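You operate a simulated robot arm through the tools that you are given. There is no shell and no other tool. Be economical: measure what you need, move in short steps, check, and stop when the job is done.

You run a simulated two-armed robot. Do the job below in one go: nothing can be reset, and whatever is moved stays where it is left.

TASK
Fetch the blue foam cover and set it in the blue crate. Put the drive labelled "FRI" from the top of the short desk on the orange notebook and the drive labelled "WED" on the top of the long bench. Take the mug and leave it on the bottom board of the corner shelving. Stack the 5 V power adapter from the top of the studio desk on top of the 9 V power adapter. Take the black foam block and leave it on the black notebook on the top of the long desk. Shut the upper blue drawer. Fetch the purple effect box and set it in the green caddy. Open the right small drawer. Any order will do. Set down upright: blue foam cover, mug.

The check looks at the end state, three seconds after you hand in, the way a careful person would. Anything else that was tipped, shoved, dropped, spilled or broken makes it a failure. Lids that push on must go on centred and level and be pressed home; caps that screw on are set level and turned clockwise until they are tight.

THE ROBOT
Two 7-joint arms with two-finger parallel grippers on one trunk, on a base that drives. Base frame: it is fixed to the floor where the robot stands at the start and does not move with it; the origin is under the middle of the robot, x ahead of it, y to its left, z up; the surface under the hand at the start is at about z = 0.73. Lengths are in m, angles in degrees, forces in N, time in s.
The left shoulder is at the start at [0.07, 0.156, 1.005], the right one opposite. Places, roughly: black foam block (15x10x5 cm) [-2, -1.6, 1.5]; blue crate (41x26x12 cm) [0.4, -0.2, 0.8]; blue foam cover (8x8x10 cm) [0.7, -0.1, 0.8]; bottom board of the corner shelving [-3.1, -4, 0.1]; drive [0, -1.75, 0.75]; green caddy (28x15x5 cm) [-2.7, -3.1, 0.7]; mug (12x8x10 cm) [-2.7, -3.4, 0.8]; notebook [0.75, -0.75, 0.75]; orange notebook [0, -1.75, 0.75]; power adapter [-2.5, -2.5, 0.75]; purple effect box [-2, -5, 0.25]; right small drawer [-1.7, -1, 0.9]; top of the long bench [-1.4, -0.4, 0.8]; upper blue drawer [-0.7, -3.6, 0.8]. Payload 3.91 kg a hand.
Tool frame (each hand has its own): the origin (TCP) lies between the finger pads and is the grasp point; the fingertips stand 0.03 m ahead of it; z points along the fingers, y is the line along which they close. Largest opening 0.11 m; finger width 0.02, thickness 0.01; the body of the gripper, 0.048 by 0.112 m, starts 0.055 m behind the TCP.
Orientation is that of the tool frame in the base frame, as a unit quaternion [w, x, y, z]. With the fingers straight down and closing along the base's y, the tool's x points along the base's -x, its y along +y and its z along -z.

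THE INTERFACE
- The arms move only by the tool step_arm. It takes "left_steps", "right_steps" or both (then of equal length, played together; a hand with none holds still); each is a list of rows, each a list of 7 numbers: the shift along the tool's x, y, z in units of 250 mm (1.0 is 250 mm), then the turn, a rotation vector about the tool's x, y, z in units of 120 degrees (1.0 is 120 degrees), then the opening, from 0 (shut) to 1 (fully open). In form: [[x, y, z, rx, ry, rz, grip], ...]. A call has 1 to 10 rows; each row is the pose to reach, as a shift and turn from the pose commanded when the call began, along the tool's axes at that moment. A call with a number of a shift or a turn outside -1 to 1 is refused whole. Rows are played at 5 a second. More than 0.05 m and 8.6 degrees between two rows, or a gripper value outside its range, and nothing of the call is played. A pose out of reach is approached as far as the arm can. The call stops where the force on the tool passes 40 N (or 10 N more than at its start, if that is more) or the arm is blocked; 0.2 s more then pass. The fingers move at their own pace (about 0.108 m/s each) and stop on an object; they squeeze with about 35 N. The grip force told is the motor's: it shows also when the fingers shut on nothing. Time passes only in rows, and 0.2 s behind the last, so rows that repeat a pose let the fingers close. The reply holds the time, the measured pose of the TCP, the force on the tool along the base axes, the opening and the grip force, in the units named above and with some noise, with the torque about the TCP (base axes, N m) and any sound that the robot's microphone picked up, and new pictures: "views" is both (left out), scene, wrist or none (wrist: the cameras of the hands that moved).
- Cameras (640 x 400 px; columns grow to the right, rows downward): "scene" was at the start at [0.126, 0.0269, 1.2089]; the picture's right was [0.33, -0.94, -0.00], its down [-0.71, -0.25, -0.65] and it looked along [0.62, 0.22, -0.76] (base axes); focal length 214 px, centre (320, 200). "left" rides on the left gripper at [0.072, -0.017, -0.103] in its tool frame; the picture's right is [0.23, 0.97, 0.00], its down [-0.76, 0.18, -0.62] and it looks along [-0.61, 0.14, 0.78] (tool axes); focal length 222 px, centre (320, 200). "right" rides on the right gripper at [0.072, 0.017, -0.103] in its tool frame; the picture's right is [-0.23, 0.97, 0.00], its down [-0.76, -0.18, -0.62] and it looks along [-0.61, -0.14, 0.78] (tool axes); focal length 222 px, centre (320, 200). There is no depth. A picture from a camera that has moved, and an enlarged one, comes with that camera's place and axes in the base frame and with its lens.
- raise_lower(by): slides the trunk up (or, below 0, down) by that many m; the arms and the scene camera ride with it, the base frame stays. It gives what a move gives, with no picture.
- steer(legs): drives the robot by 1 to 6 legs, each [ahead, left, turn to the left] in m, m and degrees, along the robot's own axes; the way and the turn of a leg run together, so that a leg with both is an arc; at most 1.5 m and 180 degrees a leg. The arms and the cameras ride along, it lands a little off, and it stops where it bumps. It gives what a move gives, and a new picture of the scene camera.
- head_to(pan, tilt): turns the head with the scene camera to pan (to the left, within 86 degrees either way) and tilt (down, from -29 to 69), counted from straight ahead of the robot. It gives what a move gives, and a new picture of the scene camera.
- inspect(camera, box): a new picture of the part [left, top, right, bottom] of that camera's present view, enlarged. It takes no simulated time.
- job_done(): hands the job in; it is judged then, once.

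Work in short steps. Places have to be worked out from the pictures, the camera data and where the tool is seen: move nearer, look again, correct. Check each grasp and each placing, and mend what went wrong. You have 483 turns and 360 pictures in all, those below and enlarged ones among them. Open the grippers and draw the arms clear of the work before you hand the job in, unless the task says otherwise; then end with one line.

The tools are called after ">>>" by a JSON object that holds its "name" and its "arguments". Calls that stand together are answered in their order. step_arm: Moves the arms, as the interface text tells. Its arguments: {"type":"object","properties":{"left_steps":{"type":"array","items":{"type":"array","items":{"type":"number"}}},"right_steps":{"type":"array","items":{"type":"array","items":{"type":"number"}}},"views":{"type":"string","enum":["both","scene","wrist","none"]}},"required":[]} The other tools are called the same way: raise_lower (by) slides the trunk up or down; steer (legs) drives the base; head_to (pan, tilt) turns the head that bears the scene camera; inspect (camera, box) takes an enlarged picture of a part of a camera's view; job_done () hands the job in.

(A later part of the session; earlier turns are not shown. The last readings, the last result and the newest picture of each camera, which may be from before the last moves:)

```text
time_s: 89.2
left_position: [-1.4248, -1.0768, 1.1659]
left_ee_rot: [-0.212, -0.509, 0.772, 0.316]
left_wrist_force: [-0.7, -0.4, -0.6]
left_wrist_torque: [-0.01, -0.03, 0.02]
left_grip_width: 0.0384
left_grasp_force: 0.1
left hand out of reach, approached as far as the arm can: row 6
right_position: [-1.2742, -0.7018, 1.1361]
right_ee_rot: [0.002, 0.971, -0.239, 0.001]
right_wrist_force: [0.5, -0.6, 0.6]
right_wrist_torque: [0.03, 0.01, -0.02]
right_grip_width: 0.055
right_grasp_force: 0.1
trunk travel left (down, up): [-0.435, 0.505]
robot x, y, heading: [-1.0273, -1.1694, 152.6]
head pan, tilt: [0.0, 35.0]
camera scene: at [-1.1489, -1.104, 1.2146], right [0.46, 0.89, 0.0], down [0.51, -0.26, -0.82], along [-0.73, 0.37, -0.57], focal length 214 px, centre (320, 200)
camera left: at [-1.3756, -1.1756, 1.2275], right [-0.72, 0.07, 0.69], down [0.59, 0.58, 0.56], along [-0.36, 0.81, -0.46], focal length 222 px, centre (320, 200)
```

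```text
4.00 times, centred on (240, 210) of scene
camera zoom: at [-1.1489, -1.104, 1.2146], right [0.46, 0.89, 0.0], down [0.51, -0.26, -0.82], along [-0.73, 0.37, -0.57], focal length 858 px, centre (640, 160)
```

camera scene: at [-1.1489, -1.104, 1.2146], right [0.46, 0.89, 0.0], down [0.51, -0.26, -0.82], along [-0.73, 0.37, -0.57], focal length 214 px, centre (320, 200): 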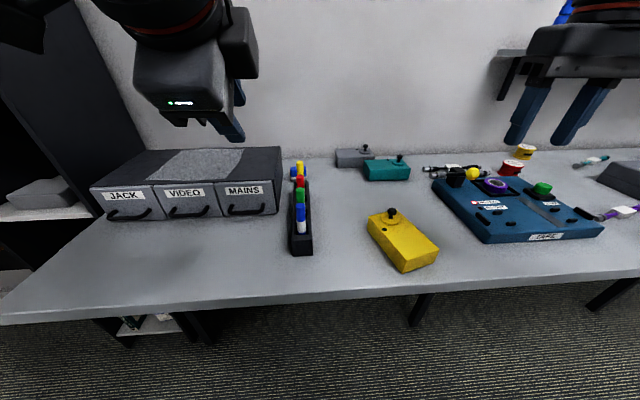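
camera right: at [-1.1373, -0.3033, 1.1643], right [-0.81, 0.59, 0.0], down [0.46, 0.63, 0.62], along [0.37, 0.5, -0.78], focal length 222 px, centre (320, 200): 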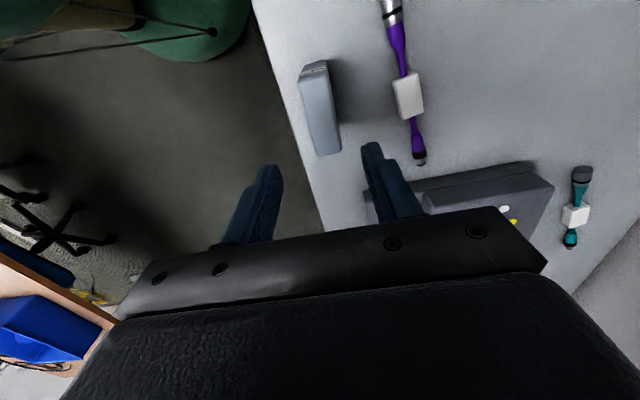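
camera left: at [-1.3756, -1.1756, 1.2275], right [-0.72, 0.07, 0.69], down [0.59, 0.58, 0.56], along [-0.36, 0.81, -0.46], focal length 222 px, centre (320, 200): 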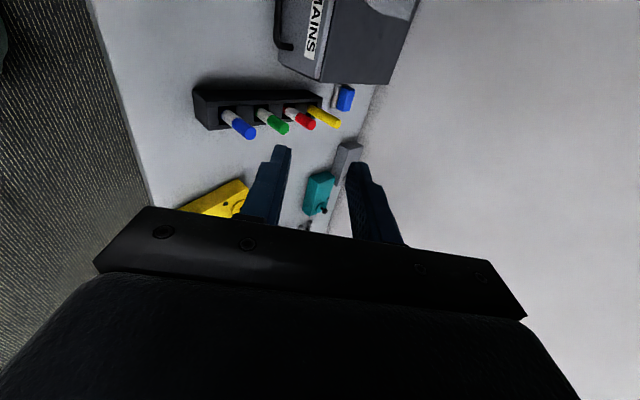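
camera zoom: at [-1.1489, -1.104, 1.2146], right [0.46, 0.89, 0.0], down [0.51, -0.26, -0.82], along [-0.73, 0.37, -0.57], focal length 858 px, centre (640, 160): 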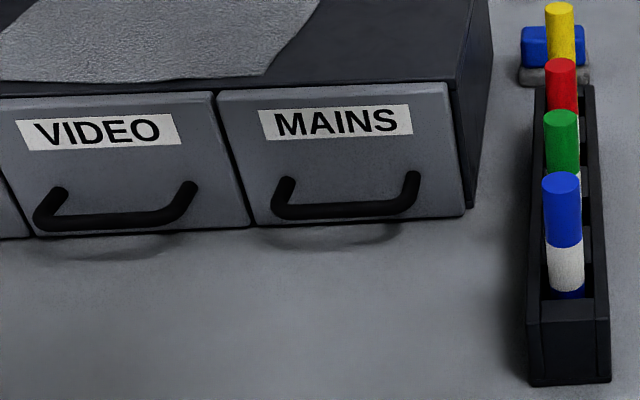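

Both cameras agree: the bar's right end is at [-1.598,-1.039,.881] and its centre at about [-1.613,-1.077,.881]. I move to a pre-grasp pose about 10 cm back along the finger direction.

>>> {"name": "step_arm", "arguments": {"left_steps": [[0.05, -0.05, 0.14, 0, 0, 0, 0.28], [0.1, -0.1, 0.28, 0, 0, 0, 0.28], [0.15, -0.15, 0.43, 0, 0, 0, 0.28], [0.2, -0.2, 0.58, 0, 0, 0, 0.28], [0.25, -0.25, 0.73, 0, 0, 0, 0.28], [0.288, -0.311, 0.85, 0, 0, 0, 0.28], [0.288, -0.311, 0.85, 0, 0, 0, 0.28]]}}

```text
time_s: 90.8
left_position: [-1.6066, -1.0594, 0.9908]
left_ee_rot: [-0.213, -0.509, 0.772, 0.317]
left_wrist_force: [0.5, -0.8, 0.5]
left_wrist_torque: [0.0, 0.03, 0.0]
left_grip_width: 0.0308
left_grasp_force: 0.0
left hand out of reach, approached as far as the arm can: row 1, 2, 3, 4, 5, 6, 7
right_position: [-1.2746, -0.7018, 1.1366]
right_ee_rot: [0.001, 0.971, -0.239, -0.001]
right_wrist_force: [0.7, 1.2, -0.6]
right_wrist_torque: [-0.01, -0.02, 0.02]
right_grip_width: 0.0552
right_grasp_force: 0.1
trunk travel left (down, up): [-0.435, 0.505]
robot x, y, heading: [-1.0295, -1.1694, 152.7]
head pan, tilt: [0.0, 35.0]
camera scene: at [-1.1485, -1.1043, 1.2148], right [0.46, 0.89, 0.0], down [0.51, -0.26, -0.82], along [-0.73, 0.37, -0.57], focal length 214 px, centre (320, 200)
camera left: at [-1.5577, -1.1579, 1.0528], right [-0.72, 0.06, 0.69], down [0.59, 0.58, 0.56], along [-0.36, 0.81, -0.46], focal length 222 px, centre (320, 200)
```

scene: 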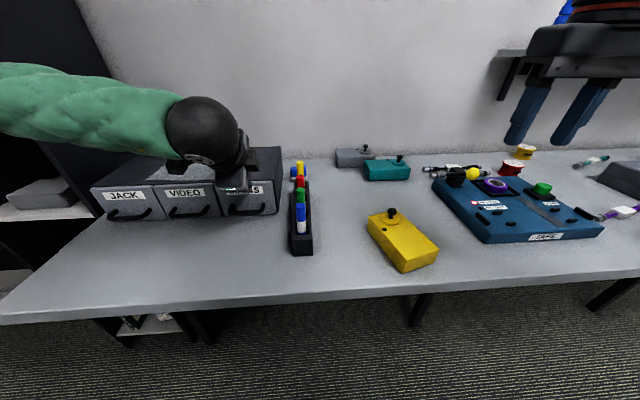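
left: 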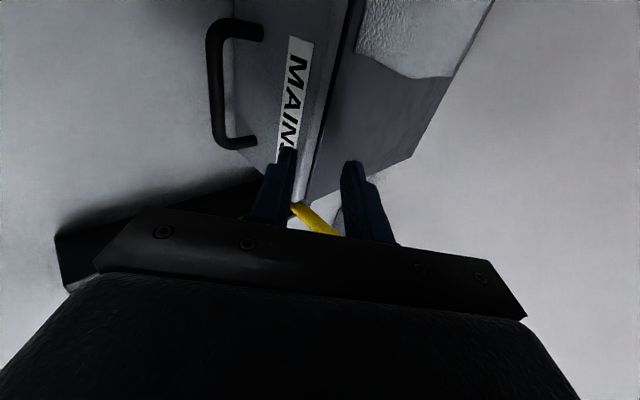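

I'm too far forward and high, because the commanded pose drifted at the reach limit. I back off and relax the tilt slightly.

>>> {"name": "step_arm", "arguments": {"left_steps": [[0, 0, -0.15, 0.01, 0, 0, 0.28], [0.03, -0.1, -0.2, 0.03, 0, 0, 0.28], [0.05, -0.2, -0.16, 0.03, 0, 0, 0.28], [0.072, -0.311, -0.122, 0.03, 0, 0, 0.28], [0.072, -0.311, -0.122, 0.03, 0, 0, 0.28]]}}

```text
time_s: 92.0
left_position: [-1.5915, -1.0542, 0.9793]
left_ee_rot: [-0.196, -0.516, 0.782, 0.291]
left_wrist_force: [1.2, -0.4, 0.1]
left_wrist_torque: [0.05, 0.02, -0.01]
left_grip_width: 0.0308
left_grasp_force: 0.0
left hand out of reach, approached as far as the arm can: row 1, 2, 3, 4, 5
right_position: [-1.2751, -0.702, 1.1358]
right_ee_rot: [0.002, 0.971, -0.239, 0.001]
right_wrist_force: [0.0, 0.5, -0.5]
right_wrist_torque: [0.04, -0.03, 0.0]
right_grip_width: 0.0549
right_grasp_force: 0.1
trunk travel left (down, up): [-0.435, 0.505]
robot x, y, heading: [-1.0312, -1.1695, 153.0]
head pan, tilt: [0.0, 35.0]
camera scene: at [-1.1493, -1.1048, 1.2147], right [0.46, 0.89, 0.0], down [0.51, -0.26, -0.82], along [-0.73, 0.37, -0.57], focal length 214 px, centre (320, 200)
camera left: at [-1.5465, -1.1506, 1.0474], right [-0.76, 0.08, 0.64], down [0.55, 0.6, 0.58], along [-0.33, 0.8, -0.5], focal length 222 px, centre (320, 200)
```

scene: 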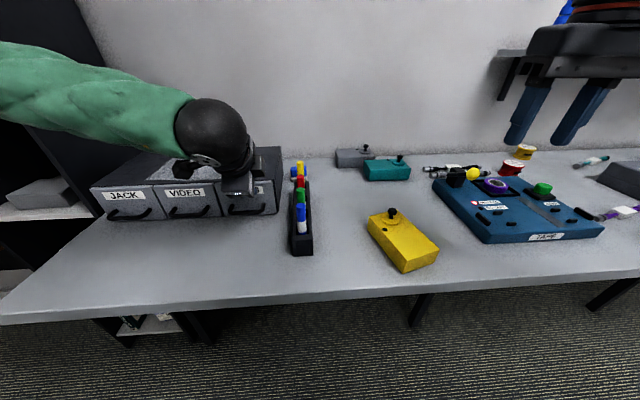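
left: 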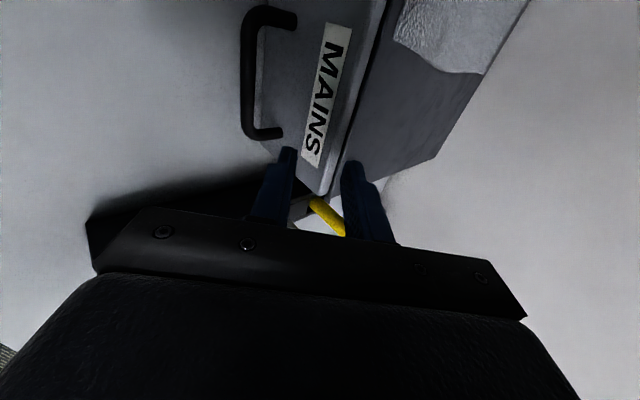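

The arm can't hold this tilt so close in. I drive back 0.2 m so that the hand works farther ahead.

>>> {"name": "steer", "arguments": {"legs": [[-0.2, 0, 0]]}}

>>> {"name": "step_arm", "arguments": {"left_steps": [[0, 0.05, 0.05, 0, 0, 0, 0.28], [0, 0.1, 0.1, 0, 0, 0, 0.28]]}}

```text
time_s: 93.6
left_position: [-1.409, -1.1477, 0.9808]
left_ee_rot: [-0.196, -0.515, 0.781, 0.292]
left_wrist_force: [0.7, 0.7, 0.4]
left_wrist_torque: [0.02, -0.01, 0.0]
left_grip_width: 0.0309
left_grasp_force: 0.0
right_position: [-1.0894, -0.7965, 1.1366]
right_ee_rot: [0.002, 0.971, -0.24, 0.0]
right_wrist_force: [-0.2, -0.2, -0.2]
right_wrist_torque: [0.0, 0.01, 0.0]
right_grip_width: 0.0551
right_grasp_force: 0.0
trunk travel left (down, up): [-0.435, 0.505]
robot x, y, heading: [-0.847, -1.2631, 152.7]
head pan, tilt: [0.0, 35.0]
camera scene: at [-0.9646, -1.1994, 1.2148], right [0.46, 0.89, 0.0], down [0.51, -0.26, -0.82], along [-0.73, 0.38, -0.57], focal length 214 px, centre (320, 200)
```

scene: 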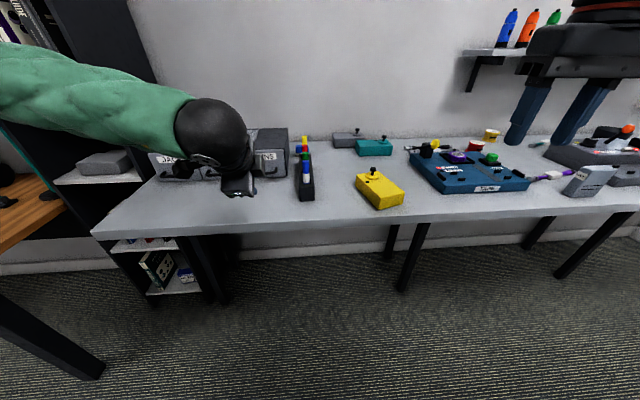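

```text
time_s: 94.2
left_position: [-1.44, -1.1322, 0.9785]
left_ee_rot: [-0.195, -0.514, 0.783, 0.292]
left_wrist_force: [-0.3, -0.8, -0.2]
left_wrist_torque: [-0.02, 0.01, 0.0]
left_grip_width: 0.0309
left_grasp_force: 0.0
right_position: [-1.0907, -0.7944, 1.1358]
right_ee_rot: [0.002, 0.971, -0.241, -0.001]
right_wrist_force: [0.1, 0.4, 0.2]
right_wrist_torque: [-0.01, 0.02, -0.02]
right_grip_width: 0.0551
right_grasp_force: 0.0
trunk travel left (down, up): [-0.435, 0.505]
robot x, y, heading: [-0.8466, -1.2601, 152.6]
head pan, tilt: [0.0, 35.0]
camera scene: at [-0.9648, -1.198, 1.2148], right [0.46, 0.89, 0.0], down [0.51, -0.26, -0.82], along [-0.73, 0.37, -0.57], focal length 214 px, centre (320, 200)
camera left: at [-1.3938, -1.228, 1.0451], right [-0.76, 0.08, 0.64], down [0.55, 0.59, 0.58], along [-0.33, 0.8, -0.5], focal length 222 px, centre (320, 200)
```

scene: 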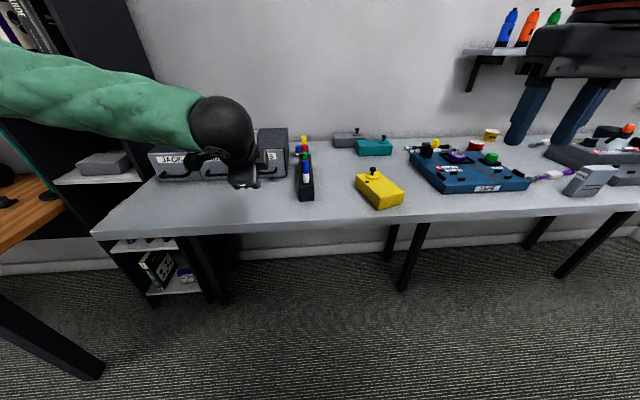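
left: 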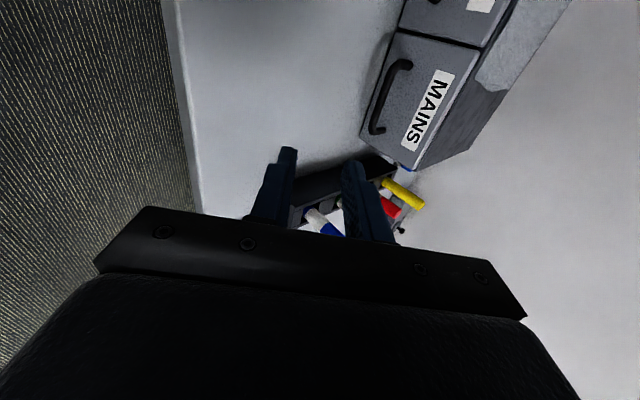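

The hand follows cleanly now. I move to the pre-grasp pose, 8 cm short of the bar along the finger direction.

>>> {"name": "step_arm", "arguments": {"left_steps": [[0.02, 0.09, 0.13, 0, 0, 0, 0.28], [0.05, 0.18, 0.27, 0, 0, 0, 0.28], [0.07, 0.286, 0.402, 0, 0, 0, 0.28], [0.07, 0.286, 0.402, 0, 0, 0, 0.28]]}}

```text
time_s: 95.2
left_position: [-1.5619, -1.1032, 0.9492]
left_ee_rot: [-0.195, -0.515, 0.781, 0.293]
left_wrist_force: [-0.1, -0.2, 0.1]
left_wrist_torque: [0.0, 0.02, -0.01]
left_grip_width: 0.0309
left_grasp_force: 0.0
right_position: [-1.0908, -0.7972, 1.1356]
right_ee_rot: [0.001, 0.971, -0.24, -0.001]
right_wrist_force: [0.4, 0.4, -0.1]
right_wrist_torque: [0.01, 0.0, 0.02]
right_grip_width: 0.0552
right_grasp_force: 0.1
trunk travel left (down, up): [-0.435, 0.505]
robot x, y, heading: [-0.844, -1.2616, 152.5]
head pan, tilt: [0.0, 35.0]
camera scene: at [-0.9663, -1.1999, 1.2147], right [0.46, 0.89, 0.0], down [0.51, -0.26, -0.82], along [-0.73, 0.38, -0.57], focal length 214 px, centre (320, 200)
camera left: at [-1.5163, -1.2004, 1.0163], right [-0.76, 0.08, 0.64], down [0.55, 0.59, 0.58], along [-0.33, 0.8, -0.5], focal length 222 px, centre (320, 200)
```

scene: 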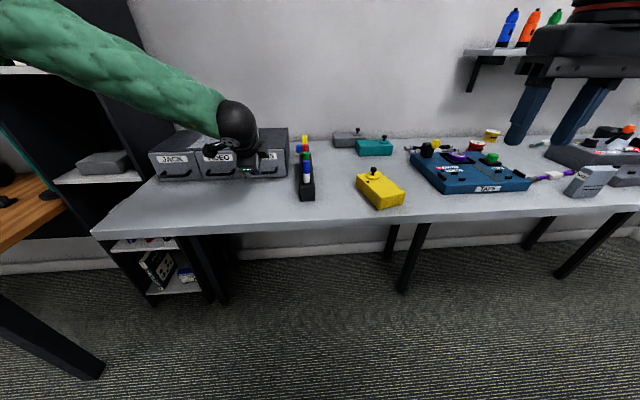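
left: 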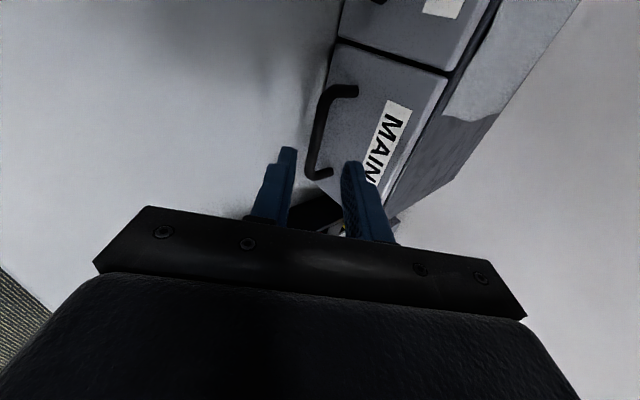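

The bar is confirmed at [-1.613,-1.079,.881]. I advance along the fingers and close.

>>> {"name": "step_arm", "arguments": {"left_steps": [[-0.011, -0.008, 0.12, 0, 0, 0, 0.28], [-0.011, -0.008, 0.22, 0, 0, 0, 0.28], [-0.011, -0.008, 0.305, 0, 0, 0, 0.28], [-0.011, -0.008, 0.305, 0, 0, 0, 0], [-0.011, -0.008, 0.305, 0, 0, 0, 0]]}}

```text
time_s: 96.4
left_position: [-1.602, -1.0805, 0.8925]
left_ee_rot: [-0.196, -0.515, 0.781, 0.292]
left_wrist_force: [-0.3, 0.2, 9.8]
left_wrist_torque: [1.02, -0.35, 0.28]
left_grip_width: 0.01
left_grasp_force: 45.7
right_position: [-1.091, -0.7946, 1.1367]
right_ee_rot: [0.002, 0.971, -0.24, -0.001]
right_wrist_force: [-0.1, -0.4, -0.1]
right_wrist_torque: [0.01, -0.01, 0.0]
right_grip_width: 0.0549
right_grasp_force: 0.0
trunk travel left (down, up): [-0.435, 0.505]
robot x, y, heading: [-0.8463, -1.2618, 152.8]
head pan, tilt: [0.0, 35.0]
camera scene: at [-0.9654, -1.199, 1.2148], right [0.46, 0.89, 0.0], down [0.51, -0.26, -0.82], along [-0.73, 0.38, -0.57], focal length 214 px, centre (320, 200)
camera left: at [-1.5574, -1.1776, 0.9596], right [-0.76, 0.08, 0.64], down [0.55, 0.59, 0.58], along [-0.33, 0.8, -0.5], focal length 222 px, centre (320, 200)
```

scene: 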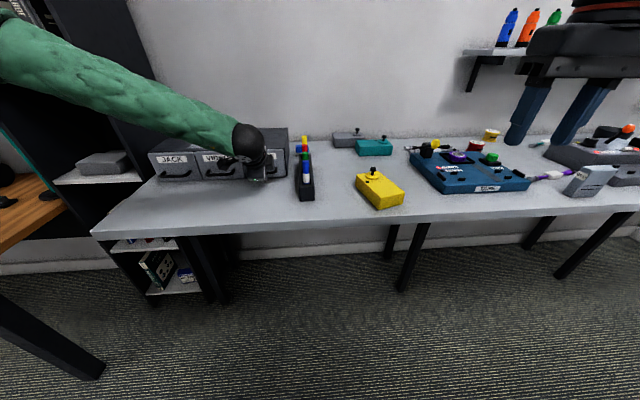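
left: 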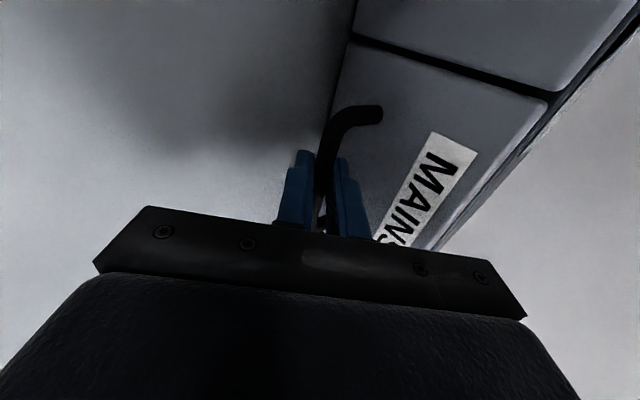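

The bar is held. I pull straight out along the drawer axis in small steps, 12 cm in all.

>>> {"name": "step_arm", "arguments": {"left_steps": [[0, -0.06, -0.053, 0, 0, 0, 0], [0.001, -0.12, -0.105, 0, 0, 0, 0], [0.001, -0.18, -0.158, 0, 0, 0, 0], [0.002, -0.24, -0.21, 0, 0, 0, 0], [0.002, -0.301, -0.263, 0, 0, 0, 0], [0.002, -0.361, -0.315, 0, 0, 0, 0]]}}

```text
time_s: 97.8
left_position: [-1.49, -1.1274, 0.8933]
left_ee_rot: [-0.196, -0.515, 0.782, 0.292]
left_wrist_force: [-2.1, -6.5, 16.0]
left_wrist_torque: [0.98, -0.33, 0.3]
left_grip_width: 0.01
left_grasp_force: 44.5
right_position: [-1.0908, -0.7953, 1.1381]
right_ee_rot: [0.001, 0.971, -0.241, -0.001]
right_wrist_force: [-0.1, 0.1, -0.1]
right_wrist_torque: [0.01, 0.02, 0.02]
right_grip_width: 0.0547
right_grasp_force: 0.0
trunk travel left (down, up): [-0.435, 0.505]
robot x, y, heading: [-0.8456, -1.2597, 152.6]
head pan, tilt: [0.0, 35.0]
camera scene: at [-0.9652, -1.1995, 1.2149], right [0.46, 0.89, 0.0], down [0.51, -0.26, -0.82], along [-0.73, 0.38, -0.57], focal length 214 px, centre (320, 200)
camera left: at [-1.4449, -1.2248, 0.9596], right [-0.76, 0.08, 0.64], down [0.55, 0.59, 0.58], along [-0.33, 0.8, -0.5], focal length 222 px, centre (320, 200)
```

scene: 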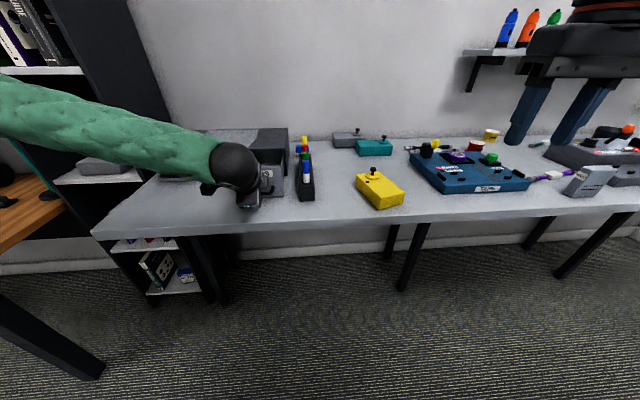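
left: 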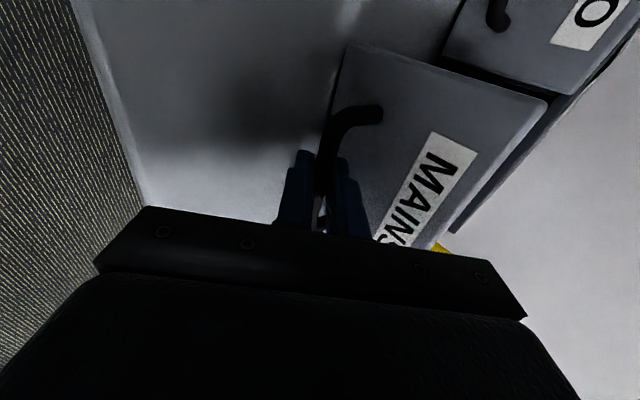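

It slid out 12 cm with little force. I pull a little further to see whether it reaches its stop.

>>> {"name": "step_arm", "arguments": {"left_steps": [[0, -0.03, -0.026, 0, 0, 0, 0], [0.001, -0.06, -0.053, 0, 0, 0, 0], [0.001, -0.09, -0.08, 0, 0, 0, 0]], "views": "none"}}

```text
time_s: 98.6
left_position: [-1.4618, -1.1404, 0.8919]
left_ee_rot: [-0.195, -0.515, 0.782, 0.293]
left_wrist_force: [3.5, 3.8, 31.4]
left_wrist_torque: [0.67, -0.13, 0.63]
left_grip_width: 0.01
left_grasp_force: 45.3
right_position: [-1.0888, -0.7958, 1.1365]
right_ee_rot: [0.002, 0.971, -0.241, 0.0]
right_wrist_force: [-0.1, 0.0, -0.2]
right_wrist_torque: [-0.02, -0.01, -0.01]
right_grip_width: 0.0551
right_grasp_force: 0.1
trunk travel left (down, up): [-0.435, 0.505]
robot x, y, heading: [-0.8466, -1.2622, 152.7]
head pan, tilt: [0.0, 35.0]
```

It's open about 15 cm. I release and withdraw along the finger direction.

>>> {"name": "step_arm", "arguments": {"left_steps": [[0, 0, 0, 0, 0, 0, 0.28], [0, 0, 0, 0, 0, 0, 0.28], [0, 0, -0.12, 0, 0, 0, 0.28], [0, 0, -0.28, 0, 0, 0, 0.28], [0, 0, -0.44, 0, 0, 0, 0.28], [0, 0, -0.6, 0, 0, 0, 0.28]]}}

```text
time_s: 100.0
left_position: [-1.3924, -1.1574, 1.023]
left_ee_rot: [-0.197, -0.515, 0.782, 0.291]
left_wrist_force: [0.3, 0.1, -0.1]
left_wrist_torque: [0.01, 0.03, 0.02]
left_grip_width: 0.0308
left_grasp_force: 0.1
left hand out of reach, approached as far as the arm can: row 4, 5, 6
right_position: [-1.0886, -0.7948, 1.1374]
right_ee_rot: [0.003, 0.971, -0.241, -0.001]
right_wrist_force: [0.6, 0.0, 0.5]
right_wrist_torque: [-0.02, 0.03, 0.01]
right_grip_width: 0.0553
right_grasp_force: 0.0
trunk travel left (down, up): [-0.435, 0.505]
robot x, y, heading: [-0.8468, -1.2637, 153.0]
head pan, tilt: [0.0, 35.0]
camera scene: at [-0.9635, -1.1982, 1.2148], right [0.46, 0.89, 0.0], down [0.51, -0.26, -0.82], along [-0.73, 0.38, -0.57], focal length 214 px, centre (320, 200)
camera left: at [-1.3463, -1.2539, 1.0905], right [-0.76, 0.08, 0.64], down [0.56, 0.59, 0.58], along [-0.33, 0.8, -0.5], focal length 222 px, centre (320, 200)
```

scene: 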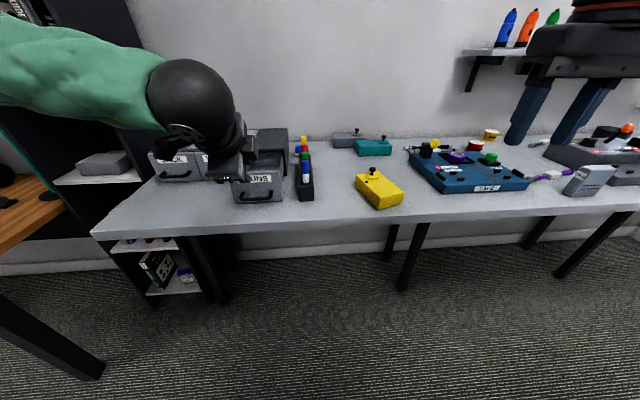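
left: 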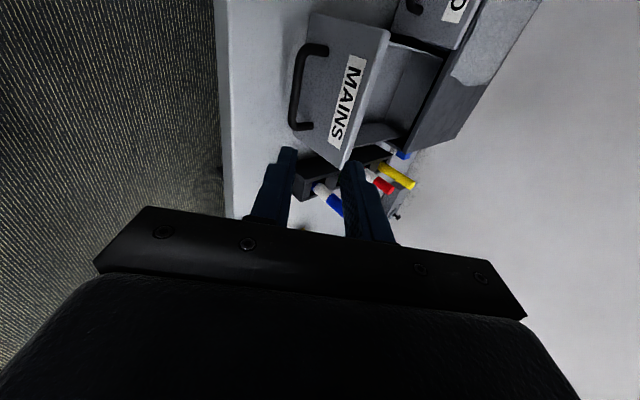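

MAINS is clearly open. I raise and untilt the left hand, back to neutral.

>>> {"name": "step_arm", "arguments": {"left_steps": [[0, 0.06, -0.07, 0.06, 0, 0, 0.28], [0, 0.13, -0.14, 0.12, 0, 0, 0.28], [0, 0.19, -0.22, 0.19, 0, 0, 0.28], [0, 0.26, -0.3, 0.26, 0, 0, 0.28], [0, 0.32, -0.36, 0.32, 0, 0, 0.28]], "views": "none"}}

>>> {"name": "step_arm", "arguments": {"left_steps": [[0, 0, 0, 0, 0, -0.071, 1], [0, 0, 0, 0, 0, -0.142, 1], [0, 0, 0, 0, 0, -0.213, 1], [0, 0, 0, 0, 0, -0.284, 1], [0, 0, 0, 0, 0, -0.355, 1], [0, 0, 0, 0, 0, -0.426, 1], [0, 0, 0, 0, 0, -0.497, 1], [0, 0, 0, 0, 0, -0.568, 1], [0, 0, 0, 0, 0, -0.639, 1], [0, 0, 0, 0, 0, -0.71, 1]], "views": "none"}}

>>> {"name": "head_to", "arguments": {"pan": 50, "tilt": 10}}

```text
time_s: 101.4
left_position: [-1.3279, -1.1568, 1.1912]
left_ee_rot: [-0.045, -0.555, 0.828, 0.074]
left_wrist_force: [-1.2, 0.4, -0.1]
left_wrist_torque: [-0.02, -0.06, -0.01]
left_grip_width: 0.031
left_grasp_force: 0.1
left hand out of reach, approached as far as the arm can: row 1, 2, 3, 4, 5
right_position: [-1.0941, -0.7941, 1.1353]
right_ee_rot: [0.002, 0.971, -0.24, 0.002]
right_wrist_force: [0.3, 0.5, -0.7]
right_wrist_torque: [-0.03, -0.04, 0.0]
right_grip_width: 0.055
right_grasp_force: 0.0
trunk travel left (down, up): [-0.435, 0.505]
robot x, y, heading: [-0.844, -1.2648, 152.7]
head pan, tilt: [0.0, 35.0]
stopped in row 5 (left hand): the arm was blocked; the commanded pose is now the measured one
```

```text
time_s: 103.6
left_position: [-1.3243, -1.1589, 1.1929]
left_ee_rot: [-0.017, 0.969, -0.233, -0.085]
left_wrist_force: [-0.4, 0.1, 0.0]
left_wrist_torque: [-0.02, 0.0, 0.0]
left_grip_width: 0.11
left_grasp_force: 0.0
right_position: [-1.0914, -0.7949, 1.1366]
right_ee_rot: [0.002, 0.971, -0.241, 0.001]
right_wrist_force: [1.2, 0.3, 0.1]
right_wrist_torque: [-0.02, 0.01, 0.0]
right_grip_width: 0.055
right_grasp_force: 0.1
trunk travel left (down, up): [-0.435, 0.505]
robot x, y, heading: [-0.8455, -1.265, 152.9]
head pan, tilt: [0.0, 35.0]
```

```text
time_s: 104.8
left_position: [-1.3258, -1.1597, 1.1931]
left_ee_rot: [-0.016, 0.968, -0.234, -0.085]
left_wrist_force: [-0.1, 0.4, 0.3]
left_wrist_torque: [0.02, 0.04, 0.01]
left_grip_width: 0.1101
left_grasp_force: 0.0
right_position: [-1.0912, -0.7953, 1.1361]
right_ee_rot: [0.002, 0.971, -0.24, 0.001]
right_wrist_force: [0.6, 0.6, -0.6]
right_wrist_torque: [-0.01, 0.02, 0.0]
right_grip_width: 0.0551
right_grasp_force: 0.0
trunk travel left (down, up): [-0.435, 0.505]
robot x, y, heading: [-0.8466, -1.2619, 152.8]
head pan, tilt: [50.0, 10.0]
camera scene: at [-0.9736, -1.2751, 1.2547], right [-0.39, 0.92, 0.0], down [0.16, 0.07, -0.98], along [-0.91, -0.38, -0.17], focal length 214 px, centre (320, 200)
```

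scene: 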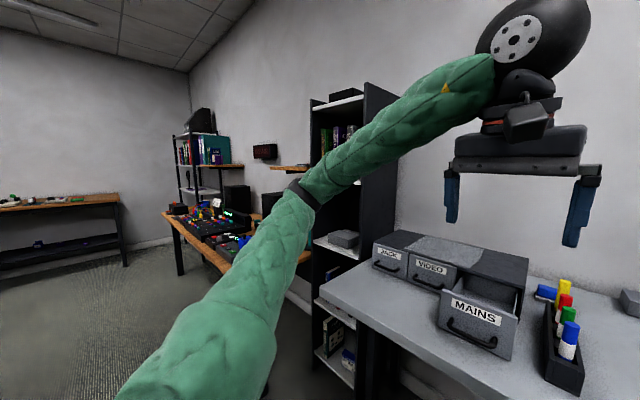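

The black block lies on top of the tall bookcase left of the bench. I strafe left in front of it and raise the trunk.

>>> {"name": "steer", "arguments": {"legs": [[0, 0.6, 0]]}}

>>> {"name": "raise_lower", "arguments": {"by": 0.45}}

>>> {"name": "head_to", "arguments": {"pan": 15, "tilt": 20}}

```text
time_s: 108.2
left_position: [-1.6009, -1.7011, 1.1923]
left_ee_rot: [-0.017, 0.969, -0.231, -0.085]
left_wrist_force: [0.1, -0.5, 0.2]
left_wrist_torque: [0.02, -0.03, -0.01]
left_grip_width: 0.1099
left_grasp_force: 0.2
right_position: [-1.3694, -1.3366, 1.1364]
right_ee_rot: [0.001, 0.972, -0.237, 0.001]
right_wrist_force: [-0.3, -0.5, -0.1]
right_wrist_torque: [0.04, 0.0, 0.02]
right_grip_width: 0.055
right_grasp_force: 0.1
trunk travel left (down, up): [-0.435, 0.505]
robot x, y, heading: [-1.1215, -1.8028, 153.0]
head pan, tilt: [50.0, 10.0]
camera scene: at [-1.2492, -1.815, 1.2547], right [-0.39, 0.92, 0.0], down [0.16, 0.07, -0.98], along [-0.91, -0.39, -0.17], focal length 214 px, centre (320, 200)
```

scene: 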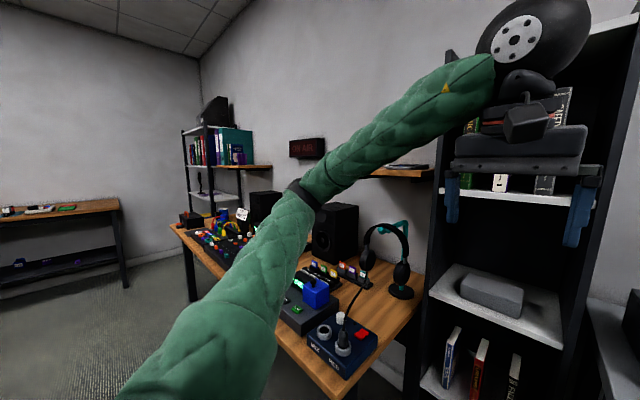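

```text
refused: 0.45 is not a number from -0.4 to 0.4
```

```text
time_s: 109.2
left_position: [-1.6005, -1.7002, 1.193]
left_ee_rot: [-0.017, 0.969, -0.231, -0.085]
left_wrist_force: [-0.4, -0.2, 0.1]
left_wrist_torque: [0.0, 0.0, -0.02]
left_grip_width: 0.1097
left_grasp_force: 0.2
right_position: [-1.3697, -1.336, 1.1362]
right_ee_rot: [0.002, 0.972, -0.236, 0.001]
right_wrist_force: [0.7, 0.0, -0.1]
right_wrist_torque: [0.01, 0.0, -0.02]
right_grip_width: 0.055
right_grasp_force: 0.1
trunk travel left (down, up): [-0.435, 0.505]
robot x, y, heading: [-1.1223, -1.8003, 153.0]
head pan, tilt: [15.0, 20.0]
camera scene: at [-1.2545, -1.7588, 1.2385], right [0.21, 0.98, 0.0], down [0.33, -0.07, -0.94], along [-0.92, 0.19, -0.34], focal length 214 px, centre (320, 200)
```

scene: 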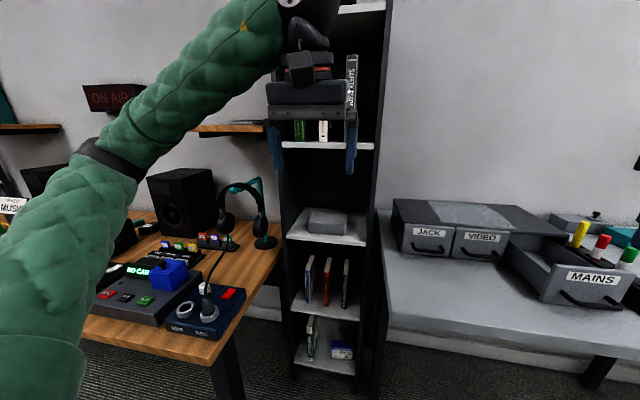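

I raise the trunk 0.4 m and look at the top of the bookcase.

>>> {"name": "raise_lower", "arguments": {"by": 0.4}}

>>> {"name": "head_to", "arguments": {"pan": 15, "tilt": 25}}

```text
time_s: 113.0
left_position: [-1.6014, -1.7005, 1.5919]
left_ee_rot: [-0.016, 0.969, -0.23, -0.085]
left_wrist_force: [-0.1, -1.0, 1.5]
left_wrist_torque: [0.01, 0.03, 0.0]
left_grip_width: 0.1101
left_grasp_force: 0.0
right_position: [-1.3693, -1.3361, 1.5363]
right_ee_rot: [0.002, 0.971, -0.238, 0.0]
right_wrist_force: [-0.3, -0.3, 0.2]
right_wrist_torque: [0.01, -0.03, 0.02]
right_grip_width: 0.055
right_grasp_force: 0.0
trunk travel left (down, up): [-0.835, 0.105]
robot x, y, heading: [-1.1203, -1.8022, 153.0]
head pan, tilt: [15.0, 20.0]
```

```text
time_s: 113.7
left_position: [-1.601, -1.7002, 1.5939]
left_ee_rot: [-0.016, 0.969, -0.23, -0.086]
left_wrist_force: [0.6, 1.1, -0.8]
left_wrist_torque: [-0.01, -0.05, 0.0]
left_grip_width: 0.1101
left_grasp_force: 0.2
right_position: [-1.3701, -1.3353, 1.5359]
right_ee_rot: [0.002, 0.972, -0.236, 0.0]
right_wrist_force: [0.0, 1.1, 0.3]
right_wrist_torque: [-0.01, -0.02, 0.02]
right_grip_width: 0.0549
right_grasp_force: 0.0
trunk travel left (down, up): [-0.835, 0.105]
robot x, y, heading: [-1.1182, -1.7996, 153.1]
head pan, tilt: [15.0, 25.0]
camera scene: at [-1.2537, -1.7588, 1.6304], right [0.21, 0.98, 0.0], down [0.41, -0.09, -0.91], along [-0.89, 0.19, -0.42], focal length 214 px, centre (320, 200)
```

scene: 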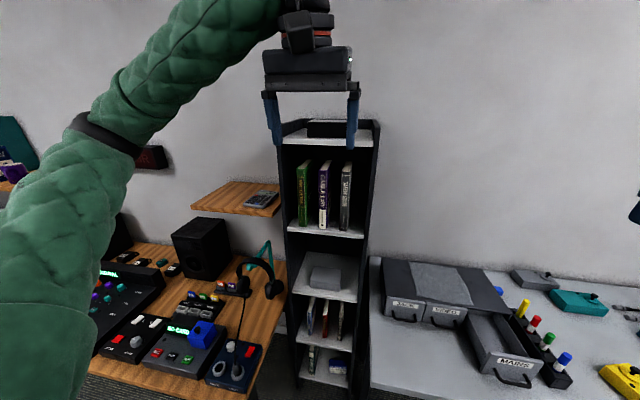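

I enlarge the top board in both cameras.

>>> {"name": "inspect", "arguments": {"camera": "scene", "box": [270, 90, 390, 165]}}

>>> {"name": "inspect", "arguments": {"camera": "left", "box": [0, 0, 640, 400]}}

```text
5.33 times, centred on (330, 128) of scene
camera zoom: at [-1.2537, -1.7588, 1.6304], right [0.21, 0.98, 0.0], down [0.41, -0.09, -0.91], along [-0.89, 0.19, -0.42], focal length 1144 px, centre (267, 587)
```

zoom: 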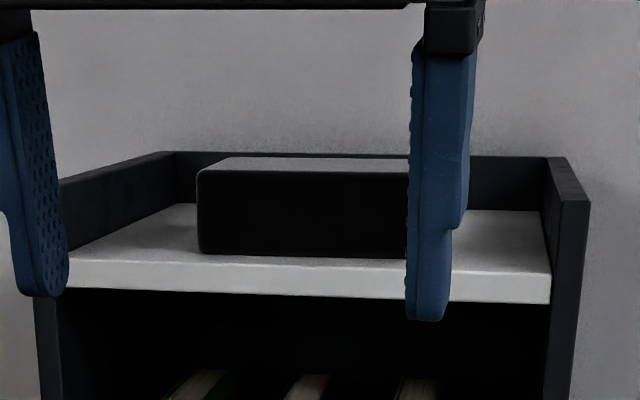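

```text
1.00 times, centred on (320, 200) of left (not enlarged: the box is as wide or as high as the picture)
camera zoom: at [-1.5135, -1.7237, 1.6818], right [-0.24, -0.97, -0.03], down [-0.65, 0.14, 0.75], along [-0.72, 0.2, -0.66], focal length 222 px, centre (320, 200)
```

zoom: 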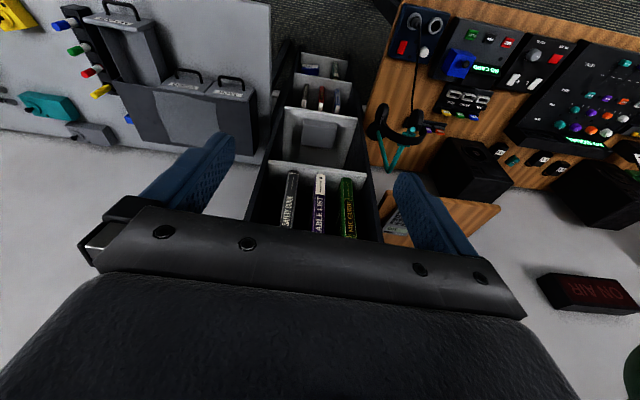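

The block lies 15 cm wide, 10 deep and 5 high, centred at about [-2.05,-1.55], with the board at z≈1.515. I'll grasp it from above across its depth. First I level the left hand and turn it 90°.

>>> {"name": "step_arm", "arguments": {"left_steps": [[0, 0, -0.05, 0, 0.042, 0, 1], [0, 0, -0.1, 0, 0.083, 0, 1], [0, 0, -0.1, 0, 0.083, 0, 1]], "views": "none"}}

>>> {"name": "step_arm", "arguments": {"left_steps": [[0, 0, 0, 0, 0, 0.071, 1], [0, 0, 0, 0, 0, 0.142, 1], [0, 0, 0, 0, 0, 0.213, 1], [0, 0, 0, 0, 0, 0.284, 1], [0, 0, 0, 0, 0, 0.355, 1], [0, 0, 0, 0, 0, 0.426, 1], [0, 0, 0, 0, 0, 0.497, 1], [0, 0, 0, 0, 0, 0.568, 1], [0, 0, 0, 0, 0, 0.639, 1], [0, 0, 0, 0, 0, 0.71, 1]], "views": "none"}}

>>> {"name": "steer", "arguments": {"legs": [[0.2, 0, 0]]}}

```text
time_s: 114.5
left_position: [-1.596, -1.7012, 1.6145]
left_ee_rot: [0.004, 0.973, -0.231, -0.001]
left_wrist_force: [-0.1, -0.1, -0.6]
left_wrist_torque: [-0.02, -0.02, -0.01]
left_grip_width: 0.1099
left_grasp_force: 0.0
right_position: [-1.3706, -1.3355, 1.5364]
right_ee_rot: [0.001, 0.972, -0.236, 0.0]
right_wrist_force: [0.0, 0.2, -0.7]
right_wrist_torque: [0.01, -0.03, 0.01]
right_grip_width: 0.055
right_grasp_force: 0.1
trunk travel left (down, up): [-0.835, 0.105]
robot x, y, heading: [-1.1185, -1.7998, 153.1]
head pan, tilt: [15.0, 25.0]
```

```text
time_s: 116.7
left_position: [-1.5963, -1.7014, 1.6183]
left_ee_rot: [-0.004, -0.558, 0.83, -0.001]
left_wrist_force: [-0.2, 1.5, -0.1]
left_wrist_torque: [0.0, -0.01, 0.02]
left_grip_width: 0.11
left_grasp_force: 0.1
right_position: [-1.3698, -1.3362, 1.5357]
right_ee_rot: [0.002, 0.972, -0.237, 0.0]
right_wrist_force: [-0.1, -0.5, 0.0]
right_wrist_torque: [0.0, -0.04, 0.0]
right_grip_width: 0.0551
right_grasp_force: 0.1
trunk travel left (down, up): [-0.835, 0.105]
robot x, y, heading: [-1.1227, -1.8004, 153.0]
head pan, tilt: [15.0, 25.0]
```

```text
time_s: 118.3
left_position: [-1.7752, -1.6132, 1.6184]
left_ee_rot: [-0.004, -0.56, 0.828, -0.001]
left_wrist_force: [-0.1, 0.0, 0.4]
left_wrist_torque: [-0.02, 0.02, 0.04]
left_grip_width: 0.1101
left_grasp_force: 0.0
right_position: [-1.5484, -1.2459, 1.5374]
right_ee_rot: [0.001, 0.972, -0.236, -0.001]
right_wrist_force: [0.1, -0.2, -0.5]
right_wrist_torque: [-0.01, 0.0, 0.0]
right_grip_width: 0.0549
right_grasp_force: 0.0
trunk travel left (down, up): [-0.835, 0.105]
robot x, y, heading: [-1.3011, -1.7099, 153.1]
head pan, tilt: [15.0, 25.0]
camera scene: at [-1.4319, -1.6685, 1.6307], right [0.21, 0.98, 0.0], down [0.41, -0.09, -0.91], along [-0.89, 0.19, -0.42], focal length 214 px, centre (320, 200)
```

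scene: 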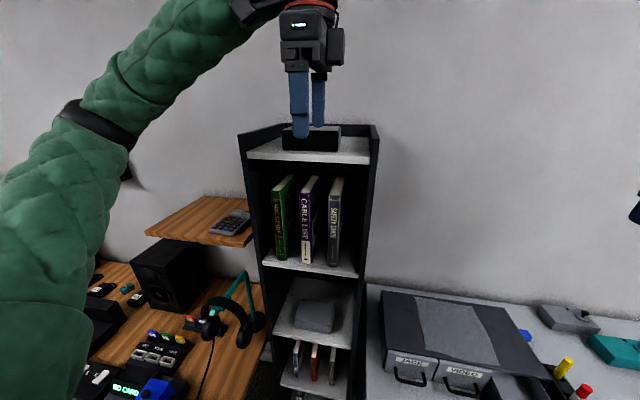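

I zoom on the block for precise position and direction.

>>> {"name": "inspect", "arguments": {"camera": "scene", "box": [230, 100, 390, 200]}}

>>> {"name": "inspect", "arguments": {"camera": "left", "box": [0, 0, 640, 400]}}

```text
4.00 times, centred on (310, 150) of scene
camera zoom: at [-1.4319, -1.6685, 1.6307], right [0.21, 0.98, 0.0], down [0.41, -0.09, -0.91], along [-0.89, 0.19, -0.42], focal length 858 px, centre (360, 400)
```

zoom: 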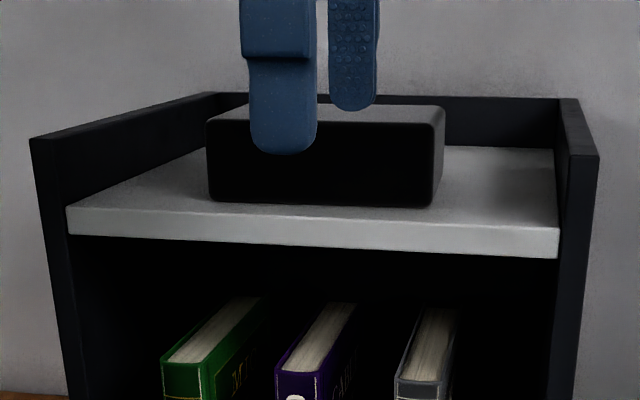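

```text
1.00 times, centred on (320, 200) of left (not enlarged: the box is as wide or as high as the picture)
camera zoom: at [-1.7856, -1.684, 1.7228], right [-0.99, 0.15, 0.0], down [0.12, 0.78, 0.62], along [0.09, 0.61, -0.79], focal length 222 px, centre (320, 200)
```

zoom: 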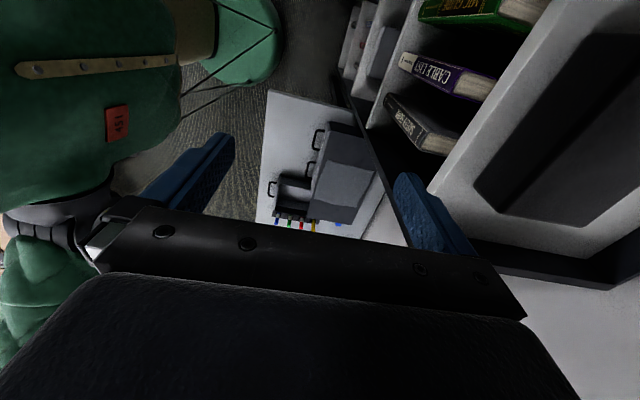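

The block's front-edge centre is at [-1.993,-1.577] and its centre at [-2.039,-1.557], direction 157°. To ease the reach I raise the trunk 0.1 m more and drive 0.1 m forward.

>>> {"name": "raise_lower", "arguments": {"by": 0.1}}

>>> {"name": "steer", "arguments": {"legs": [[0.1, 0, 0]]}}

```text
time_s: 119.6
left_position: [-1.7773, -1.6097, 1.7183]
left_ee_rot: [-0.003, -0.561, 0.828, -0.001]
left_wrist_force: [0.4, 0.0, 0.3]
left_wrist_torque: [-0.02, -0.02, 0.02]
left_grip_width: 0.1098
left_grasp_force: 0.0
right_position: [-1.5505, -1.2429, 1.6355]
right_ee_rot: [0.002, 0.972, -0.236, 0.0]
right_wrist_force: [-0.8, 0.4, 0.3]
right_wrist_torque: [0.0, -0.01, 0.01]
right_grip_width: 0.0549
right_grasp_force: 0.0
trunk travel left (down, up): [-0.935, 0.005]
robot x, y, heading: [-1.2987, -1.7082, 153.1]
head pan, tilt: [15.0, 25.0]
```

```text
time_s: 120.8
left_position: [-1.8598, -1.5676, 1.7208]
left_ee_rot: [-0.005, -0.561, 0.828, 0.0]
left_wrist_force: [0.3, 0.0, 0.4]
left_wrist_torque: [0.04, 0.01, 0.0]
left_grip_width: 0.11
left_grasp_force: 0.0
right_position: [-1.632, -1.2016, 1.6384]
right_ee_rot: [0.001, 0.972, -0.236, -0.001]
right_wrist_force: [0.6, 0.1, 1.1]
right_wrist_torque: [0.03, 0.03, 0.0]
right_grip_width: 0.0549
right_grasp_force: 0.0
trunk travel left (down, up): [-0.935, 0.005]
robot x, y, heading: [-1.3879, -1.6653, 153.0]
head pan, tilt: [15.0, 25.0]
camera scene: at [-1.5164, -1.625, 1.7312], right [0.21, 0.98, 0.0], down [0.41, -0.09, -0.91], along [-0.89, 0.19, -0.42], focal length 214 px, centre (320, 200)
```

scene: 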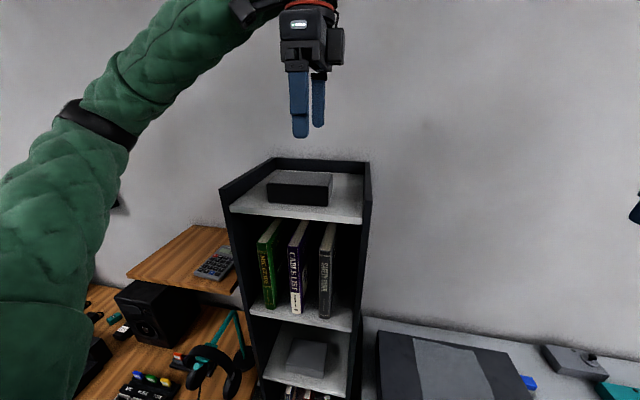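

I move the hand over the block at z≈1.66 and check with the wrist camera.

>>> {"name": "step_arm", "arguments": {"left_steps": [[0.05, 0.15, 0.06, 0, 0, 0, 1], [0.1, 0.3, 0.12, 0, 0, 0, 1], [0.16, 0.47, 0.18, 0, 0, 0, 1], [0.228, 0.64, 0.24, 0, 0, 0, 1], [0.228, 0.68, 0.24, 0, 0, 0, 1], [0.228, 0.68, 0.24, 0, 0, 0, 1]]}}

>>> {"name": "inspect", "arguments": {"camera": "scene", "box": [200, 110, 400, 235]}}

```text
time_s: 122.2
left_position: [-1.8946, -1.5382, 1.6516]
left_ee_rot: [-0.002, -0.562, 0.827, -0.001]
left_wrist_force: [-0.3, -0.2, 0.9]
left_wrist_torque: [0.01, -0.02, -0.05]
left_grip_width: 0.11
left_grasp_force: 0.1
left hand out of reach, approached as far as the arm can: row 1, 2, 3, 4, 5, 6
right_position: [-1.6402, -1.198, 1.6358]
right_ee_rot: [0.002, 0.972, -0.236, 0.001]
right_wrist_force: [0.0, 0.0, 0.3]
right_wrist_torque: [-0.02, -0.02, -0.04]
right_grip_width: 0.0553
right_grasp_force: 0.0
trunk travel left (down, up): [-0.935, 0.005]
robot x, y, heading: [-1.3899, -1.6686, 153.1]
head pan, tilt: [15.0, 25.0]
camera scene: at [-1.524, -1.6212, 1.7303], right [0.21, 0.98, 0.0], down [0.41, -0.09, -0.91], along [-0.89, 0.19, -0.42], focal length 214 px, centre (320, 200)
camera left: at [-1.9051, -1.6115, 1.7549], right [-0.99, 0.15, 0.0], down [0.12, 0.78, 0.62], along [0.09, 0.61, -0.79], focal length 222 px, centre (320, 200)
```

scene: 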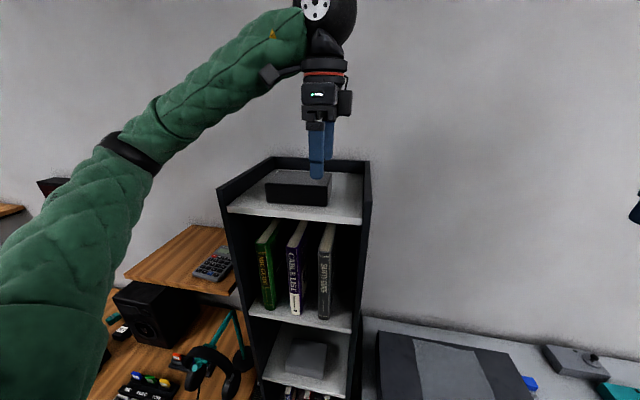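
left: 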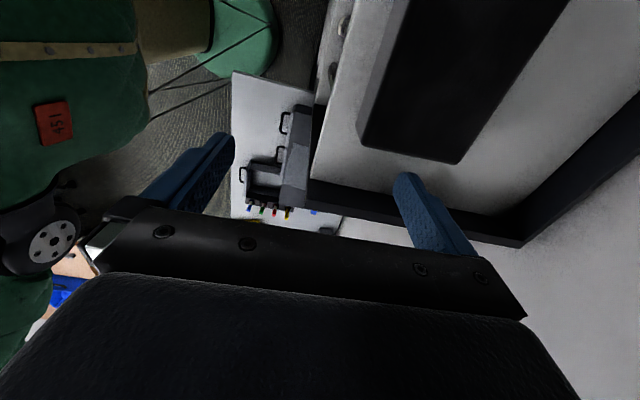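

```text
3.20 times, centred on (300, 172) of scene
camera zoom: at [-1.524, -1.6212, 1.7303], right [0.21, 0.98, 0.0], down [0.41, -0.09, -0.91], along [-0.89, 0.19, -0.42], focal length 686 px, centre (384, 288)
```

zoom: 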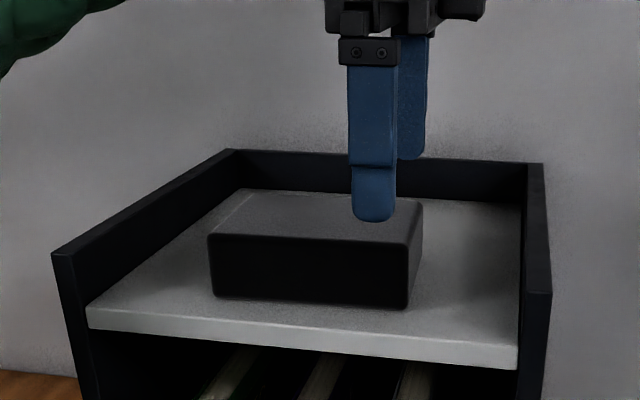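

The hand is too high relative to the shoulder for reach. I lower to z≈1.61, just clearing the block top, and then move over it.

>>> {"name": "step_arm", "arguments": {"left_steps": [[0, 0, 0.1, 0, 0, 0, 1], [0, 0, 0.18, 0, 0, 0, 1], [0.07, 0.12, 0.18, 0, 0, 0, 1]], "views": "none"}}

```text
time_s: 123.0
left_position: [-1.903, -1.5392, 1.6069]
left_ee_rot: [-0.003, -0.562, 0.827, -0.002]
left_wrist_force: [0.2, -0.3, 0.8]
left_wrist_torque: [0.0, 0.0, 0.02]
left_grip_width: 0.1101
left_grasp_force: 0.1
left hand out of reach, approached as far as the arm can: row 3
right_position: [-1.639, -1.1987, 1.6366]
right_ee_rot: [0.001, 0.972, -0.237, -0.001]
right_wrist_force: [-0.9, -0.4, 0.0]
right_wrist_torque: [0.0, 0.01, 0.03]
right_grip_width: 0.0552
right_grasp_force: 0.1
trunk travel left (down, up): [-0.935, 0.005]
robot x, y, heading: [-1.3912, -1.6643, 153.3]
head pan, tilt: [15.0, 25.0]
```

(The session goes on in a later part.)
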